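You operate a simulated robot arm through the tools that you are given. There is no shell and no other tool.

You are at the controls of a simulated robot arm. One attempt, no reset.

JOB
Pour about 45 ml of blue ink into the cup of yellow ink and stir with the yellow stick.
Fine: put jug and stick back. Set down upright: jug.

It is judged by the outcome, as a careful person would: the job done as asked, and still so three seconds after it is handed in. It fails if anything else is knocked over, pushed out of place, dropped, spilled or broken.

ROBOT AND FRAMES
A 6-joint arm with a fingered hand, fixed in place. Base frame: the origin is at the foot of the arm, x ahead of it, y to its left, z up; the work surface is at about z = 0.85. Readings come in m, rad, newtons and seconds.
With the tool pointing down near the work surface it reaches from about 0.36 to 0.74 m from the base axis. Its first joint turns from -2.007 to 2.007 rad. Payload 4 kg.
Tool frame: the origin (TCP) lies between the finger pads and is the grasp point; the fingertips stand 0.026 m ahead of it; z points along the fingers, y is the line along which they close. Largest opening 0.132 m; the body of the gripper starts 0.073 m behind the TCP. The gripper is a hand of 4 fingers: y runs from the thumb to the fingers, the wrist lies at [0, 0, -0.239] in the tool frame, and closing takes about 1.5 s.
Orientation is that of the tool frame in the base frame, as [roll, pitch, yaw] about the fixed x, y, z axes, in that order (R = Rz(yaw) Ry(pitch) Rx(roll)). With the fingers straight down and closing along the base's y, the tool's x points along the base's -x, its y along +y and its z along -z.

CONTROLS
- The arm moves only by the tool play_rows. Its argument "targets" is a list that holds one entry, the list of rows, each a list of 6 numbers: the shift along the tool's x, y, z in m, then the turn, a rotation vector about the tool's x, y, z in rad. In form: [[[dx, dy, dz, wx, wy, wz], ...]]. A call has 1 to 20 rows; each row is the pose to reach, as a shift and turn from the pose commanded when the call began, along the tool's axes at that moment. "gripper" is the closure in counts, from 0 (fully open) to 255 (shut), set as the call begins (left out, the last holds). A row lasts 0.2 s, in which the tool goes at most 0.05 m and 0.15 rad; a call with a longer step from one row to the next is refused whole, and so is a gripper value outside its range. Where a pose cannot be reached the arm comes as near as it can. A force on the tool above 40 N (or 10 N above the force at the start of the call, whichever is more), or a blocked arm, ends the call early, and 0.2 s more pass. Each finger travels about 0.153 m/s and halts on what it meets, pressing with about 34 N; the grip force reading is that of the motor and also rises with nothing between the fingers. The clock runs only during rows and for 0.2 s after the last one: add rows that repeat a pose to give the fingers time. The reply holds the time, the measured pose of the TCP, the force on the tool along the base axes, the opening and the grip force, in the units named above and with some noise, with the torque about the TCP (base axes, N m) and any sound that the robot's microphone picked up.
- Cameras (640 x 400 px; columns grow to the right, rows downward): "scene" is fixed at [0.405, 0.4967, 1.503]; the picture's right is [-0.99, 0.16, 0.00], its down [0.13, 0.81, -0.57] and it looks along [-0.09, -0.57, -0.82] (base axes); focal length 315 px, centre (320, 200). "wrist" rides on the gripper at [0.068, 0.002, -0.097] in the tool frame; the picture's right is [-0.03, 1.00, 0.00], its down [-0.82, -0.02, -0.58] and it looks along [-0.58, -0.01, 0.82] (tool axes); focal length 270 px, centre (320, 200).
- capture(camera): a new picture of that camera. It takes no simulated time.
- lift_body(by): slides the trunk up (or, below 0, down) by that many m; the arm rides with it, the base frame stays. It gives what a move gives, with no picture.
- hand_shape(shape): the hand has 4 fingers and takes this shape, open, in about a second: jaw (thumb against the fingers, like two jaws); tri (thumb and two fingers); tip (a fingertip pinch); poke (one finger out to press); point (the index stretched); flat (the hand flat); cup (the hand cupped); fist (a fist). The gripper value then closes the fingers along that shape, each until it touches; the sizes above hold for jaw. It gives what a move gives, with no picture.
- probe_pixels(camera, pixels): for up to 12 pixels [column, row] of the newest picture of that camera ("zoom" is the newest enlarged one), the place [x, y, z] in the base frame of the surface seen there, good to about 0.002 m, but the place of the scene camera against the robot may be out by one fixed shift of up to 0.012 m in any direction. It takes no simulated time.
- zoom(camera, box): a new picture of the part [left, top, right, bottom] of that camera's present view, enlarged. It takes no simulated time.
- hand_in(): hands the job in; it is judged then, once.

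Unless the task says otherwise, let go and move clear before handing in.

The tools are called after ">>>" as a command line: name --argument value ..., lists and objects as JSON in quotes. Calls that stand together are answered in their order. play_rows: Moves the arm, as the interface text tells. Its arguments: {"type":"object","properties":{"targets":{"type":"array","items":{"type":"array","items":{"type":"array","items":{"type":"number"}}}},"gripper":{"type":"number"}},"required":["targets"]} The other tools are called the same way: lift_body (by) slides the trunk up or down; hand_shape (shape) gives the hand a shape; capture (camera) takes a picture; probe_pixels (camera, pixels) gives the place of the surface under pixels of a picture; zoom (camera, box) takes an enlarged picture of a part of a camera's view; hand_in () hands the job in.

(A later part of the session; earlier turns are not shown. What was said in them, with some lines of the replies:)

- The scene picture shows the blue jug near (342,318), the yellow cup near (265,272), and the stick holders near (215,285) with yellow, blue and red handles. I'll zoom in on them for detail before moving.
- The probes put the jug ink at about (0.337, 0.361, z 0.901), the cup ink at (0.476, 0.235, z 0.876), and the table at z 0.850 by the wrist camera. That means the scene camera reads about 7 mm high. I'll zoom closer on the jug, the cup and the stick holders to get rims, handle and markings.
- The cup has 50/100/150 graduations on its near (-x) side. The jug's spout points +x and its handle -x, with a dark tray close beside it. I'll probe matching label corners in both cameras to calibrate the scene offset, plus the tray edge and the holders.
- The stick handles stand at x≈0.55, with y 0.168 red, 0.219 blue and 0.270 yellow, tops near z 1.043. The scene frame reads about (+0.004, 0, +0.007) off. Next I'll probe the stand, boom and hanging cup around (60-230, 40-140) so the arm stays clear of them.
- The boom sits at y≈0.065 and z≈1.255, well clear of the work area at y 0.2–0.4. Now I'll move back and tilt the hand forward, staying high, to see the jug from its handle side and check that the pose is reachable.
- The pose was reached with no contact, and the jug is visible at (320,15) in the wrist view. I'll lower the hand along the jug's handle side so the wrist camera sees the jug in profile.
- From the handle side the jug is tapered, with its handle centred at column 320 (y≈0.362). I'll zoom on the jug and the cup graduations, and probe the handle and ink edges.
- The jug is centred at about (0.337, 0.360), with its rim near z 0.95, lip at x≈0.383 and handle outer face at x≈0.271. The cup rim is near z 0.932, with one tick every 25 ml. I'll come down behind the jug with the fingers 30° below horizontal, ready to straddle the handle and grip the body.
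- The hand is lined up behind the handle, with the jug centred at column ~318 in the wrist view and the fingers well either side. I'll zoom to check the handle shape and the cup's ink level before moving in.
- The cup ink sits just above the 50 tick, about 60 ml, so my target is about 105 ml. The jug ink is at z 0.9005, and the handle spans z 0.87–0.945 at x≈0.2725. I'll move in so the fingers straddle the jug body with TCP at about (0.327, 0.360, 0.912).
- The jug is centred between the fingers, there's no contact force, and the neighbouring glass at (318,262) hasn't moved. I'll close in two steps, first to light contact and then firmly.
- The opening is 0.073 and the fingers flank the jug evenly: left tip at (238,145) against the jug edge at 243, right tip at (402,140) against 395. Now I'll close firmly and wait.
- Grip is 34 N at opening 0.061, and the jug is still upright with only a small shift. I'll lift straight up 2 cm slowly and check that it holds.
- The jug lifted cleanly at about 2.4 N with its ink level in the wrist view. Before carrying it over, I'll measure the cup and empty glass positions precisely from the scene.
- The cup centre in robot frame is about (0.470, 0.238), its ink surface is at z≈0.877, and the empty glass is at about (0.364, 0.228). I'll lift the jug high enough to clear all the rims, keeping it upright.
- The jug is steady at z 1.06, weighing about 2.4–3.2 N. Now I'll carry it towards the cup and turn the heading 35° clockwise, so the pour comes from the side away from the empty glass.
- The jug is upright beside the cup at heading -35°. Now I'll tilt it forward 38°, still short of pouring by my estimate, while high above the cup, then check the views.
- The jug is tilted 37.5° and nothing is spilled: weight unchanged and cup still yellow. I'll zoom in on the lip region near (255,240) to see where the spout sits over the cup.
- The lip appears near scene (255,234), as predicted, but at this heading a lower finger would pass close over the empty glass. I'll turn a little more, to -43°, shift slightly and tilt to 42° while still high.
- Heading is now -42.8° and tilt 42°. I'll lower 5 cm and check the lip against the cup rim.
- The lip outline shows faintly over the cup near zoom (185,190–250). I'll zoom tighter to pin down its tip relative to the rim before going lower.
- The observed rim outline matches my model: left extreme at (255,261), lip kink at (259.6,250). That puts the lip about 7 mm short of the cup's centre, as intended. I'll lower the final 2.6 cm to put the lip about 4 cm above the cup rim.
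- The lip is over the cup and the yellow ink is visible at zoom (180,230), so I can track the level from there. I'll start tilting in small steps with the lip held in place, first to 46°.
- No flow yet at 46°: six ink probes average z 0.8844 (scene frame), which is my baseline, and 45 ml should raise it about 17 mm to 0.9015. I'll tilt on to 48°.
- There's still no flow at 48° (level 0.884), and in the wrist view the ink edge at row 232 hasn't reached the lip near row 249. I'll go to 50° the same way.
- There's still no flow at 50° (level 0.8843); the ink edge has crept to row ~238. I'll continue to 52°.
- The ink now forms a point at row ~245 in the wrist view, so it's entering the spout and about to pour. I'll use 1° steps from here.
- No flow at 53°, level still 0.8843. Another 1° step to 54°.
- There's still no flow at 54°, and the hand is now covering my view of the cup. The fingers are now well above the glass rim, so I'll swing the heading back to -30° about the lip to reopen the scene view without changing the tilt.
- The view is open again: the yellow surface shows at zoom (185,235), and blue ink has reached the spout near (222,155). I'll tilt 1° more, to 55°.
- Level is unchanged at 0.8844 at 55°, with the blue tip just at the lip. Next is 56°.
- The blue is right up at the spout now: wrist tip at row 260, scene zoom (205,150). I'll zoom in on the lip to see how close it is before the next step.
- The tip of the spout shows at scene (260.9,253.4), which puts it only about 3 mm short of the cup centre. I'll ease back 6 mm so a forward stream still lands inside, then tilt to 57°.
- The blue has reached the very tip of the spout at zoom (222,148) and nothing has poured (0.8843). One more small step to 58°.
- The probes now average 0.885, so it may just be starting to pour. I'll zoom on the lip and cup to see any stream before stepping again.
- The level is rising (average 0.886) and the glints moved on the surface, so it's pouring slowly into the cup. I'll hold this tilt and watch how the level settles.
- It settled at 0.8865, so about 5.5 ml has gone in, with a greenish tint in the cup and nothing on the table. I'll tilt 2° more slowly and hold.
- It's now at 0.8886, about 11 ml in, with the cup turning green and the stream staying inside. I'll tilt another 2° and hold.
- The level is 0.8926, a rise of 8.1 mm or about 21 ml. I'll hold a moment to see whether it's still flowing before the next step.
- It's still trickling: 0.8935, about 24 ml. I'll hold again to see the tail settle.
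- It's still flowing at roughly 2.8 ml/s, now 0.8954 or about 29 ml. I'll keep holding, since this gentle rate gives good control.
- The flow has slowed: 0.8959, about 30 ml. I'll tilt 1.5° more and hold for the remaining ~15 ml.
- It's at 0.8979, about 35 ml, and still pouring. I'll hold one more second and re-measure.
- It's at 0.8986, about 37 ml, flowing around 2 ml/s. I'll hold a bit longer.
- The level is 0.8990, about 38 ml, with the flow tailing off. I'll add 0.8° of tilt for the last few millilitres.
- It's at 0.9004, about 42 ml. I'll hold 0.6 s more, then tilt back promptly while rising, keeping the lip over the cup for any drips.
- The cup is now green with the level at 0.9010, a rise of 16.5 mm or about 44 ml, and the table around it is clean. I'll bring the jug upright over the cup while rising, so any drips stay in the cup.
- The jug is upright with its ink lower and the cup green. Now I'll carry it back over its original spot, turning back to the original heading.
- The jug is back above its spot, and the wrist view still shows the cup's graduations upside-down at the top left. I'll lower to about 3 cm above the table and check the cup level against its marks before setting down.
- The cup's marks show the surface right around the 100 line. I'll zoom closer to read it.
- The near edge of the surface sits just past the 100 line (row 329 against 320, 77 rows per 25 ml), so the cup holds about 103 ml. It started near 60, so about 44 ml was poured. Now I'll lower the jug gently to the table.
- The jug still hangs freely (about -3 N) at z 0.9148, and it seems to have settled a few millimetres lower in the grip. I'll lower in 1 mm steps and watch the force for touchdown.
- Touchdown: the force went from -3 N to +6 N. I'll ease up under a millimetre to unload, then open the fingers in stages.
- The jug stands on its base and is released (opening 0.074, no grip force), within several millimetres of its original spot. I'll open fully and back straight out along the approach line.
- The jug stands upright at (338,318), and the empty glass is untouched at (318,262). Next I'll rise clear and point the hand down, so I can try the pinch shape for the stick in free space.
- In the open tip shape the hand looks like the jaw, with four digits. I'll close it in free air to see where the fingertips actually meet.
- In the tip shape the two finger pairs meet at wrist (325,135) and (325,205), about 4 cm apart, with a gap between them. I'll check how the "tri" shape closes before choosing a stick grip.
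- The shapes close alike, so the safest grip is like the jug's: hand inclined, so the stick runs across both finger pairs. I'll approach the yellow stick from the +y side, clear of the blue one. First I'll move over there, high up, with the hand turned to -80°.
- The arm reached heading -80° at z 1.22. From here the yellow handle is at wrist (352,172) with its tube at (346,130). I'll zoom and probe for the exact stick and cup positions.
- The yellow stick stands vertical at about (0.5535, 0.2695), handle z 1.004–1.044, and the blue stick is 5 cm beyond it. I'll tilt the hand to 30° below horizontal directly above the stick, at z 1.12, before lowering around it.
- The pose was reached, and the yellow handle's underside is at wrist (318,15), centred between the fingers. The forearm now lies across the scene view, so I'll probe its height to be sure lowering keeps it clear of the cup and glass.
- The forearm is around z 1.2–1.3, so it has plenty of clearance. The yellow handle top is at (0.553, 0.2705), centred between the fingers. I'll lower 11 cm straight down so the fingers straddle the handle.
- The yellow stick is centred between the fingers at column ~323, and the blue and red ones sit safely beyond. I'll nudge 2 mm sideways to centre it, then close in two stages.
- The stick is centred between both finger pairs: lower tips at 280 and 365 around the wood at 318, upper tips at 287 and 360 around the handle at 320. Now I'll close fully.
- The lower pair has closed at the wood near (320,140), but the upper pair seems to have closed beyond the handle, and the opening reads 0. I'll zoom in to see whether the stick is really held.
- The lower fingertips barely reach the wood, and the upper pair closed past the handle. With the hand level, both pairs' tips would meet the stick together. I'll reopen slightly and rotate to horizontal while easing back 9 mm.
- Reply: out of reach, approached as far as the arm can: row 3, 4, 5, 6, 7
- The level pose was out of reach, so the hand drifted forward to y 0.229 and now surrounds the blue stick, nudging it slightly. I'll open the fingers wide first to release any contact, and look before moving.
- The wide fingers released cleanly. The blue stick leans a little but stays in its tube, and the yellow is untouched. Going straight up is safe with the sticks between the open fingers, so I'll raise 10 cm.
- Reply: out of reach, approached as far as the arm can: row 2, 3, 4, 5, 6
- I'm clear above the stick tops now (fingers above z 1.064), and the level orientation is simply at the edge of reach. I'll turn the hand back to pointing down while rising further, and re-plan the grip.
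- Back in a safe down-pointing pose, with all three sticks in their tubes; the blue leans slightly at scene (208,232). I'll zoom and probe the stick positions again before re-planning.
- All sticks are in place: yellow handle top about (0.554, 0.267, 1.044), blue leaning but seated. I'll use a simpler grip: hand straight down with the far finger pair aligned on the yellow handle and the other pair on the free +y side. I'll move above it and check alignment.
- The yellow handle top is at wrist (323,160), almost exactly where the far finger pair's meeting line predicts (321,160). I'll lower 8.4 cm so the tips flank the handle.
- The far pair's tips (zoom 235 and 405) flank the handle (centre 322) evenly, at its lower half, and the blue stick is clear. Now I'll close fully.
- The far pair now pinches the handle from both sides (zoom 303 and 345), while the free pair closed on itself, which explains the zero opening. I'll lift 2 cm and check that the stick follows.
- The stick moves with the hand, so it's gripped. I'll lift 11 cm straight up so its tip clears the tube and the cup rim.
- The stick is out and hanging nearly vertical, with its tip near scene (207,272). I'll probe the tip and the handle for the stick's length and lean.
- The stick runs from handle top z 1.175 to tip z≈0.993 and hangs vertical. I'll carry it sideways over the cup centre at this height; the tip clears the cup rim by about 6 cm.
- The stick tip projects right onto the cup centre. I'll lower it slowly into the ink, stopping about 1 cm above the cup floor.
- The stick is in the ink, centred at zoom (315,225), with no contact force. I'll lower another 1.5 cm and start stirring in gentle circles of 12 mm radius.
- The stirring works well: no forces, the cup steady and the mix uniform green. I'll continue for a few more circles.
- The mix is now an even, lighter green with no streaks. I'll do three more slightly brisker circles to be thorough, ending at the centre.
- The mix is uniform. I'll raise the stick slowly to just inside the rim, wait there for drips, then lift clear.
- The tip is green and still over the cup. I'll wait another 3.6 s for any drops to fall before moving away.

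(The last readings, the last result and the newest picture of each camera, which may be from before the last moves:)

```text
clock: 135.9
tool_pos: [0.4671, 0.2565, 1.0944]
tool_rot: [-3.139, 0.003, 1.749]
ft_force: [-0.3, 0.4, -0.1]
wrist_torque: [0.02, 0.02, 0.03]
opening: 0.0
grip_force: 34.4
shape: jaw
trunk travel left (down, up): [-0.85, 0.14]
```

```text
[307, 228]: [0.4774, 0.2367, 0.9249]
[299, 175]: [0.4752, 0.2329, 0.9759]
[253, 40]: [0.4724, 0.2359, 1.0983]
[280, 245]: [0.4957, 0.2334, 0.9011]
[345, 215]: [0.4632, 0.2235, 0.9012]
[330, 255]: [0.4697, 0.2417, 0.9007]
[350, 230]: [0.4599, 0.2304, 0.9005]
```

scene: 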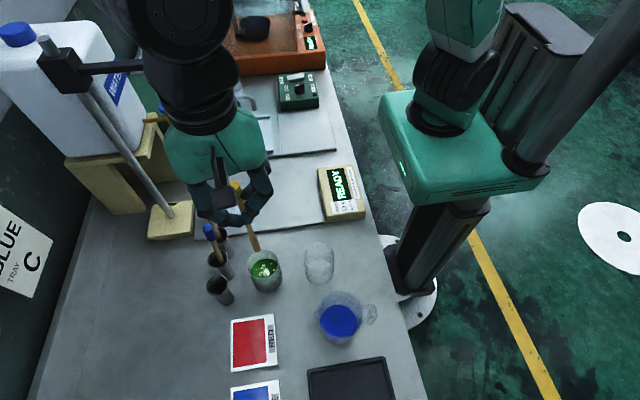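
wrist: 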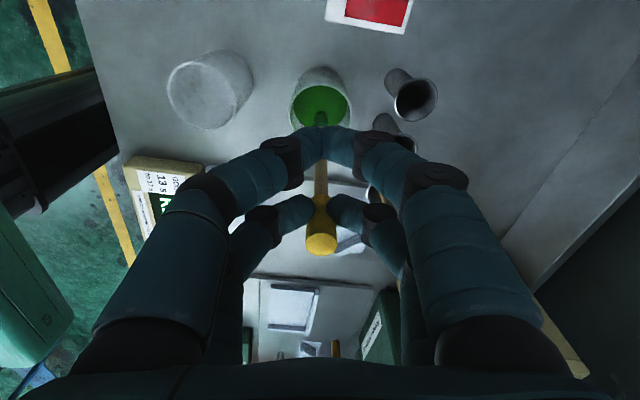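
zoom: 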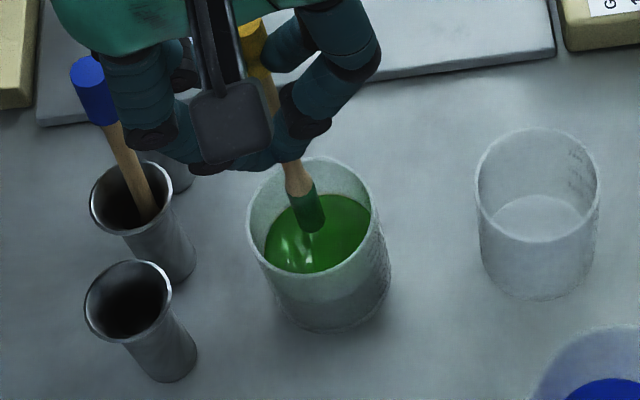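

The level reads 0.9009 with the stick out, still 16.5 mm above the start, and nothing is dripping. I'll lift to clear the rim and carry the stick back over its tube along the same path.

>>> play_rows --targets '[[[0, 0, -0.008, 0, 0, 0], [0, 0, -0.022, 0, 0, 0], [0, 0, -0.038, 0, 0, 0], [0, 0, -0.054, 0, 0, 0], [0, 0, -0.068, 0, 0, 0], [0, 0, -0.076, 0, 0, 0], [0, 0, -0.077, 0, 0, 0], [0, 0, -0.077, 0, 0, 0], [0, 0, -0.077, 0, 0, 0], [0, 0, -0.077, 0, 0, 0]]]'

>>> zoom --camera "scene" --box '[200, 190, 330, 310]'

>>> play_rows --targets '[[[0.0007, 0.0044, 0, 0, 0, 0], [0.0022, 0.0133, 0, 0, 0, 0], [0.0042, 0.0248, 0, 0, 0, 0], [0.0062, 0.0372, 0, 0, 0, 0], [0.0083, 0.0496, 0, 0, 0, 0], [0.0104, 0.062, 0, 0, 0, 0], [0.0124, 0.0735, 0, 0, 0, 0], [0.014, 0.0833, 0, 0, 0, 0], [0.0147, 0.0873, 0, 0, 0, 0], [0.0149, 0.0886, 0, 0, 0, 0], [0.0149, 0.0886, 0, 0, 0, 0], [0.0149, 0.0886, 0, 0, 0, 0]]]'

>>> zoom --camera "scene" --box '[130, 190, 290, 310]'

>>> capture --camera "wrist"

```text
clock: 138.1
tool_pos: [0.4682, 0.2572, 1.169]
tool_rot: [3.141, 0.006, 1.75]
ft_force: [-0.2, 0.1, -0.1]
wrist_torque: [-0.03, 0.03, 0.01]
opening: 0.0
grip_force: 33.8
shape: jaw
trunk travel left (down, up): [-0.85, 0.14]
```

```text
3.33 times, centred on (265, 250) of scene
```

zoom: 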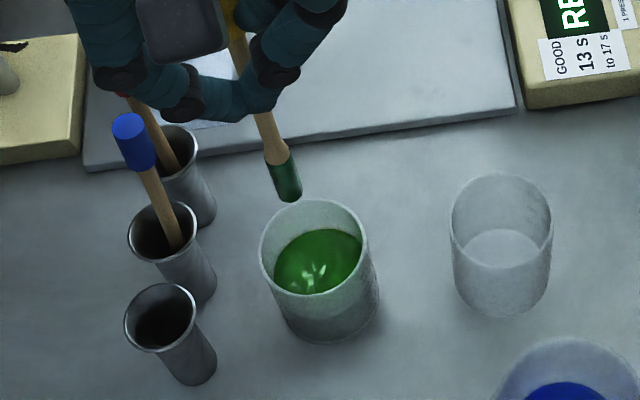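

```text
clock: 140.7
tool_pos: [0.5518, 0.2885, 1.1689]
tool_rot: [3.141, 0.005, 1.75]
ft_force: [-0.6, -0.6, -0.1]
wrist_torque: [0.03, 0.02, -0.03]
opening: 0.0
grip_force: 33.7
shape: jaw
trunk travel left (down, up): [-0.85, 0.14]
```

```text
3.33 times, centred on (210, 250) of scene
```

zoom: 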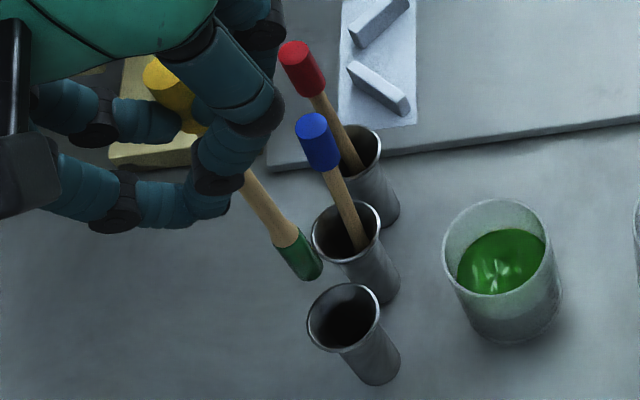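

```text
taken
```

wrist: 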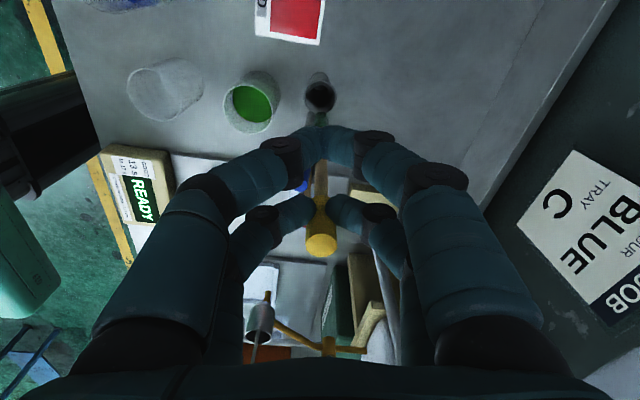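

The stick tip (scene 207.7,273) is exactly where it was when I lifted it out, and the tube is unmoved at wrist (320,92). I'll lower it straight back down into the tube.

>>> play_rows --targets '[[[0, 0, 0.006, 0, 0, 0], [0, 0, 0.018, 0, 0, 0], [0, 0, 0.032, 0, 0, 0], [0, 0, 0.046, 0, 0, 0], [0, 0, 0.06, 0, 0, 0], [0, 0, 0.074, 0, 0, 0], [0, 0, 0.088, 0, 0, 0], [0, 0, 0.102, 0, 0, 0], [0, 0, 0.114, 0, 0, 0], [0, 0, 0.123, 0, 0, 0], [0, 0, 0.127, 0, 0, 0], [0, 0, 0.127, 0, 0, 0]]]'

>>> zoom --camera "scene" --box '[130, 190, 290, 310]'

>>> capture --camera "wrist"

```text
clock: 143.3
tool_pos: [0.5519, 0.2869, 1.0437]
tool_rot: [3.141, 0.004, 1.751]
ft_force: [0.1, 0.0, -0.2]
wrist_torque: [0.03, -0.02, -0.01]
opening: 0.0003
grip_force: 33.7
shape: jaw
trunk travel left (down, up): [-0.85, 0.14]
```

```text
3.33 times, centred on (210, 250) of scene
```

zoom: 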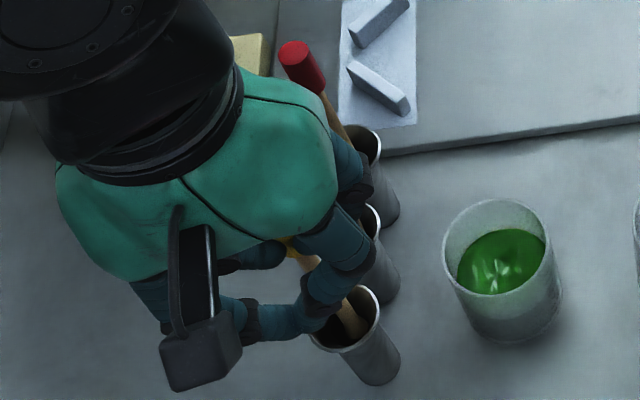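

```text
taken
```

wrist: 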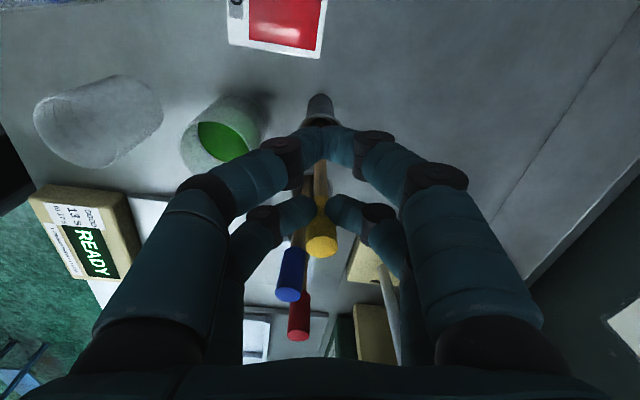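

The stick is back inside its tube with no contact force. I'll open the fingers gently, then fully.

>>> play_rows --targets '[[[0, 0, 0, 0, 0, 0], [0, 0, 0, 0, 0, 0], [0, 0, 0, 0, 0, 0]]]' --gripper 190

>>> play_rows --targets '[[[0, 0, 0, 0, 0, 0], [0, 0, 0, 0, 0, 0], [0, 0, 0, 0, 0, 0], [0, 0, 0, 0, 0, 0]]]' --gripper 60

>>> capture --camera "wrist"

>>> zoom --camera "scene" --box '[130, 190, 290, 310]'

```text
clock: 144.1
tool_pos: [0.552, 0.2865, 1.0438]
tool_rot: [-3.142, 0.006, 1.75]
ft_force: [-0.6, 0.5, 0.3]
wrist_torque: [0.0, 0.02, 0.01]
opening: 0.0333
grip_force: 0.0
shape: jaw
trunk travel left (down, up): [-0.85, 0.14]
```

```text
clock: 145.1
tool_pos: [0.5516, 0.2867, 1.0447]
tool_rot: [3.141, 0.005, 1.752]
ft_force: [0.1, -0.1, -0.2]
wrist_torque: [0.02, -0.02, -0.03]
opening: 0.1005
grip_force: 0.2
shape: jaw
trunk travel left (down, up): [-0.85, 0.14]
```

```text
taken
```

wrist: 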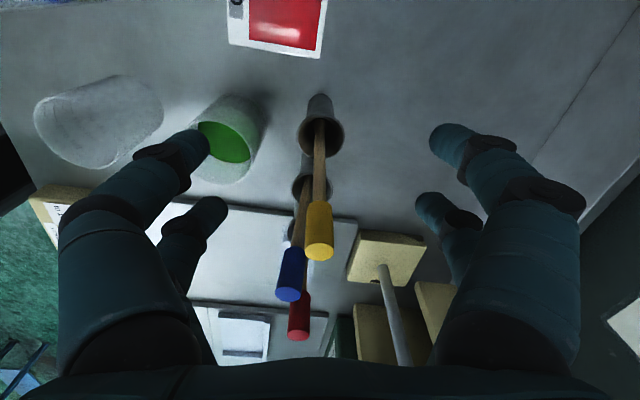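

```text
3.33 times, centred on (210, 250) of scene
```

zoom: 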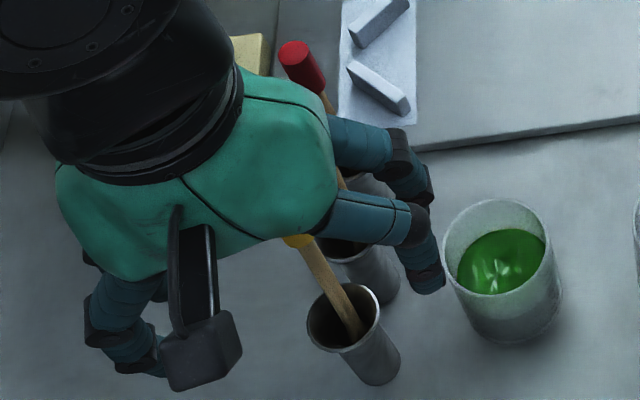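

The stick is released and standing in its tube, with the fingers clear either side. I'll raise straight up, then retreat to a clear spot near the start pose.

>>> play_rows --targets '[[[0, 0, -0.01, 0, 0, 0], [0, 0, -0.03, 0, 0, 0], [0, 0, -0.055, 0, 0, 0], [0, 0, -0.08, 0, 0, 0], [0, 0, -0.105, 0, 0, 0], [0, 0, -0.13, 0, 0, 0], [0, 0, -0.155, 0, 0, 0], [0, 0, -0.175, 0, 0, 0], [0, 0, -0.175, 0, 0, 0]]]'

>>> play_rows --targets '[[[0.005, -0.02, -0.005, 0, 0, -0.1], [0.01, -0.045, -0.01, 0, 0, -0.2], [0.015, -0.07, -0.015, 0, 0, -0.3], [0.02, -0.095, -0.02, 0, 0, -0.4], [0.025, -0.12, -0.02, 0, 0, -0.5], [0.03, -0.145, -0.02, 0, 0, -0.6], [0.035, -0.17, -0.02, 0, 0, -0.7], [0.04, -0.195, -0.02, 0, 0, -0.8], [0.045, -0.22, -0.02, 0, 0, -0.9], [0.05, -0.24, -0.02, 0, 0, -1.0], [0.05, -0.25, -0.02, 0, 0, -1.1], [0.05, -0.25, -0.02, 0, 0, -1.2], [0.05, -0.25, -0.02, 0, 0, -1.3], [0.05, -0.25, -0.02, 0, 0, -1.39]]]'

>>> capture --camera "scene"

>>> capture --camera "wrist"

```text
clock: 147.1
tool_pos: [0.5513, 0.2884, 1.2193]
tool_rot: [-3.141, 0.006, 1.75]
ft_force: [0.5, -0.4, -0.1]
wrist_torque: [0.02, -0.01, -0.02]
opening: 0.1006
grip_force: 0.0
shape: jaw
trunk travel left (down, up): [-0.85, 0.14]
```

```text
clock: 150.1
tool_pos: [0.2959, 0.2942, 1.238]
tool_rot: [-3.136, 0.004, 3.141]
ft_force: [-0.5, -0.8, 0.9]
wrist_torque: [0.02, 0.01, -0.01]
opening: 0.1004
grip_force: 0.1
shape: jaw
trunk travel left (down, up): [-0.85, 0.14]
```

```text
taken
```

scene: 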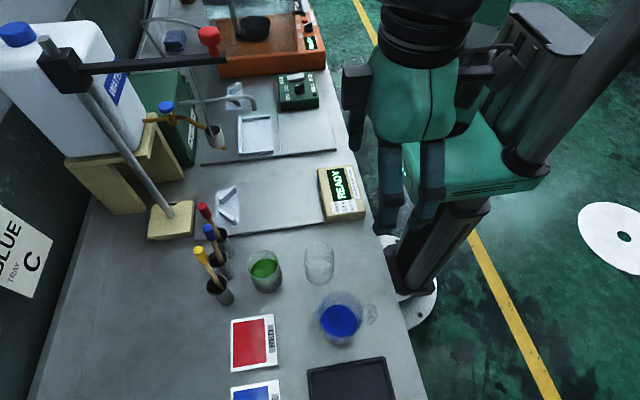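

```text
taken
```

wrist: 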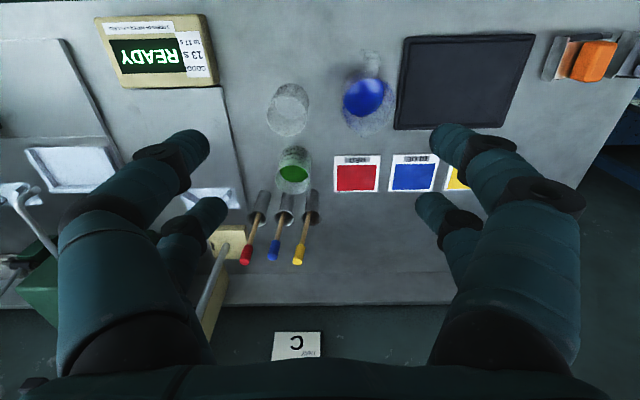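

Hand is clear; the jug, glass, cup and all three sticks are standing in place. I'll take a final close look for spills and confirm the level and positions.

>>> zoom --camera "scene" --box '[170, 190, 330, 320]'

>>> probe_pixels --camera "zoom" --pixels '[[290, 250], [300, 240], [290, 235], [275, 250], [300, 255], [285, 245]]'

>>> zoom --camera "scene" --box '[270, 230, 430, 360]'

>>> zoom --camera "wrist" --box '[230, 60, 430, 270]'

```text
3.08 times, centred on (250, 255) of scene
```

zoom: 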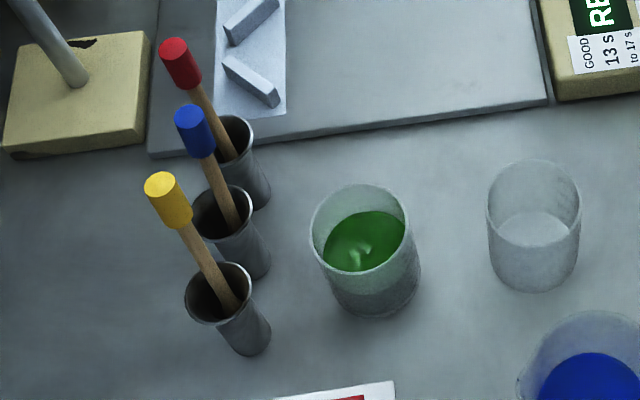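

```text
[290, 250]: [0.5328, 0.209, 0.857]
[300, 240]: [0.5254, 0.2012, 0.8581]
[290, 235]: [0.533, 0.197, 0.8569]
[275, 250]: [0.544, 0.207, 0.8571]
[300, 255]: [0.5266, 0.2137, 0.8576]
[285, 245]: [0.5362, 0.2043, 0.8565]
```

```text
3.08 times, centred on (350, 295) of scene
```

zoom: 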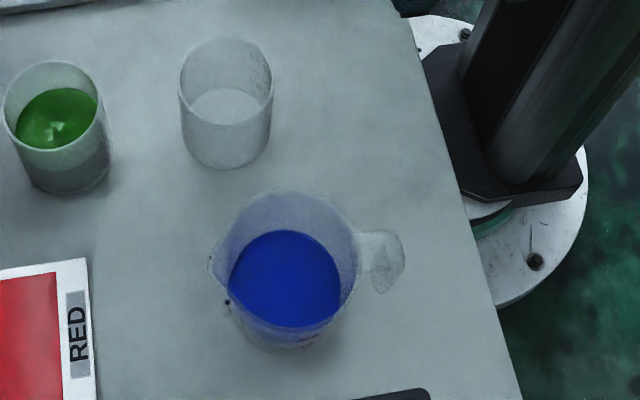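

```text
1.90 times, centred on (330, 165) of wrist
```

zoom: 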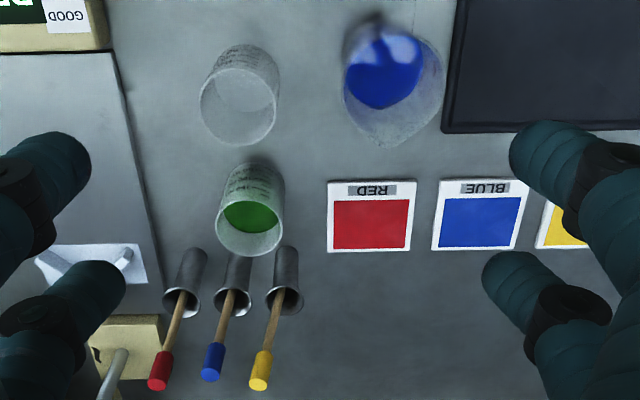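

The table looks clean apart from a tiny dark dot by the jug's spout side at zoom (227,302). I'll look closer to see whether it's on the jug wall or the table.

>>> zoom --camera "scene" --box '[310, 285, 390, 350]'

>>> probe_pixels --camera "scene" --pixels '[[320, 328], [318, 328], [322, 328], [320, 332]]'

>>> zoom --camera "scene" --box '[308, 310, 340, 340]'

>>> zoom --camera "wrist" --box '[320, 60, 400, 150]'

```text
6.15 times, centred on (350, 318) of scene
```

zoom: 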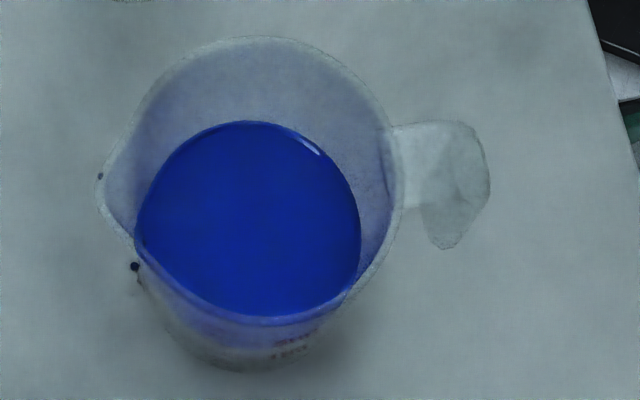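

```text
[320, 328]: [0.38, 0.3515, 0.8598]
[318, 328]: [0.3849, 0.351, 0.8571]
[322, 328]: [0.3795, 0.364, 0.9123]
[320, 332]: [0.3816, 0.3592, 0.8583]
```

```text
13.33 times, centred on (324, 325) of scene
```

zoom: 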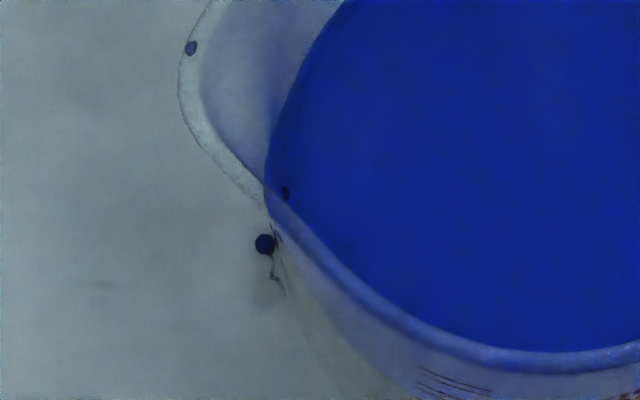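

```text
4.44 times, centred on (360, 105) of wrist
```

zoom: 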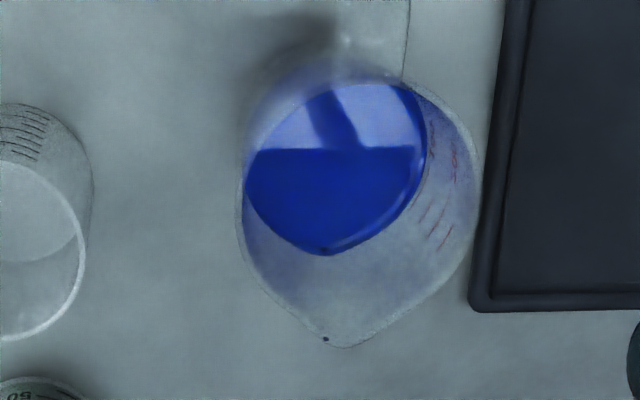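

There's one tiny droplet at zoom (265,244). I'll probe it precisely to learn whether it's on the jug's wall or on the table.

>>> zoom --camera "scene" --box '[314, 322, 330, 334]'

>>> probe_pixels --camera "zoom" --pixels '[[264, 211], [250, 211], [270, 220], [200, 211], [255, 200]]'

```text
16.00 times, centred on (322, 328) of scene
```

zoom: 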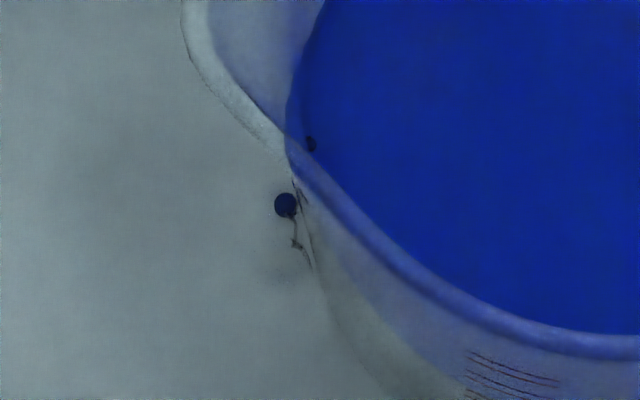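

```text
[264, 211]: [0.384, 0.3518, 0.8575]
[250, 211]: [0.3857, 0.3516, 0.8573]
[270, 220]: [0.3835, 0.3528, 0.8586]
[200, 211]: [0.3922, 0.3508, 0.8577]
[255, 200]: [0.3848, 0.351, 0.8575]
```

>>> probe_pixels --camera "zoom" --pixels '[[285, 205], [280, 203], [288, 208], [284, 200], [285, 210], [310, 142], [295, 230]]'

>>> zoom --camera "wrist" --box '[350, 115, 390, 150]'

```text
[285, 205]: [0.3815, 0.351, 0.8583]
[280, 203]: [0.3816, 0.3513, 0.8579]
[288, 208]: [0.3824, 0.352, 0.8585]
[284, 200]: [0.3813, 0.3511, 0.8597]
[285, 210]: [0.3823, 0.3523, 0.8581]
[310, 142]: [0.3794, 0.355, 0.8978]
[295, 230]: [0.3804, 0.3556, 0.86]
```

```text
11.43 times, centred on (370, 132) of wrist
```

zoom: 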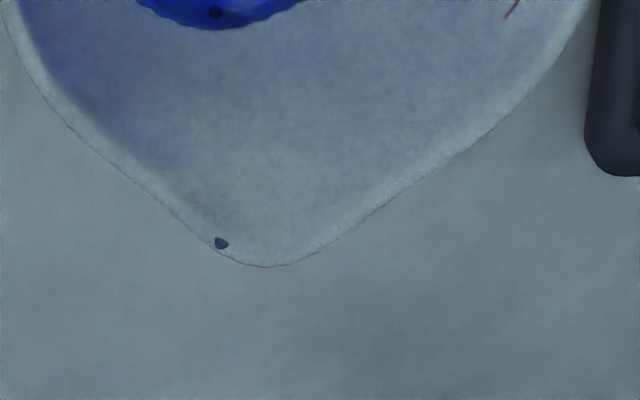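

The droplet is a single speck about 2 mm across on the table under the spout, which is negligible, and everything else is clean. The jug is upright and back within about 1 cm of its spot. The cup holds an even green mix, raised 16.5 mm (about 44 ml poured), and the yellow stick is back in its tube with the hand clear. I'm handing in.

>>> hand_in

```text
The job is handed in.
```

The pour and stir are done: about 44 ml of blue ink went into the yellow cup, and the mix is now an even green. I checked the amount by the rise in the cup's surface (16.5 mm) and by its graduation marks, which went from about 60 to about 103 ml.

- **Jug:** upright on the table, about 1 cm from where it started.
- **Yellow stick:** back in its tube.
- **Blue stick:** I nudged it when one approach ran out of reach. It now leans by about 1.3 cm at the top but is still in its tube.
- **Spill:** one speck of ink, about 2 mm across, is on the table under the jug's spout. I saw no other spills.
- **Everything else:** nothing was knocked over, and the empty glass and the cup did not visibly move. The hand was clear when I handed in.
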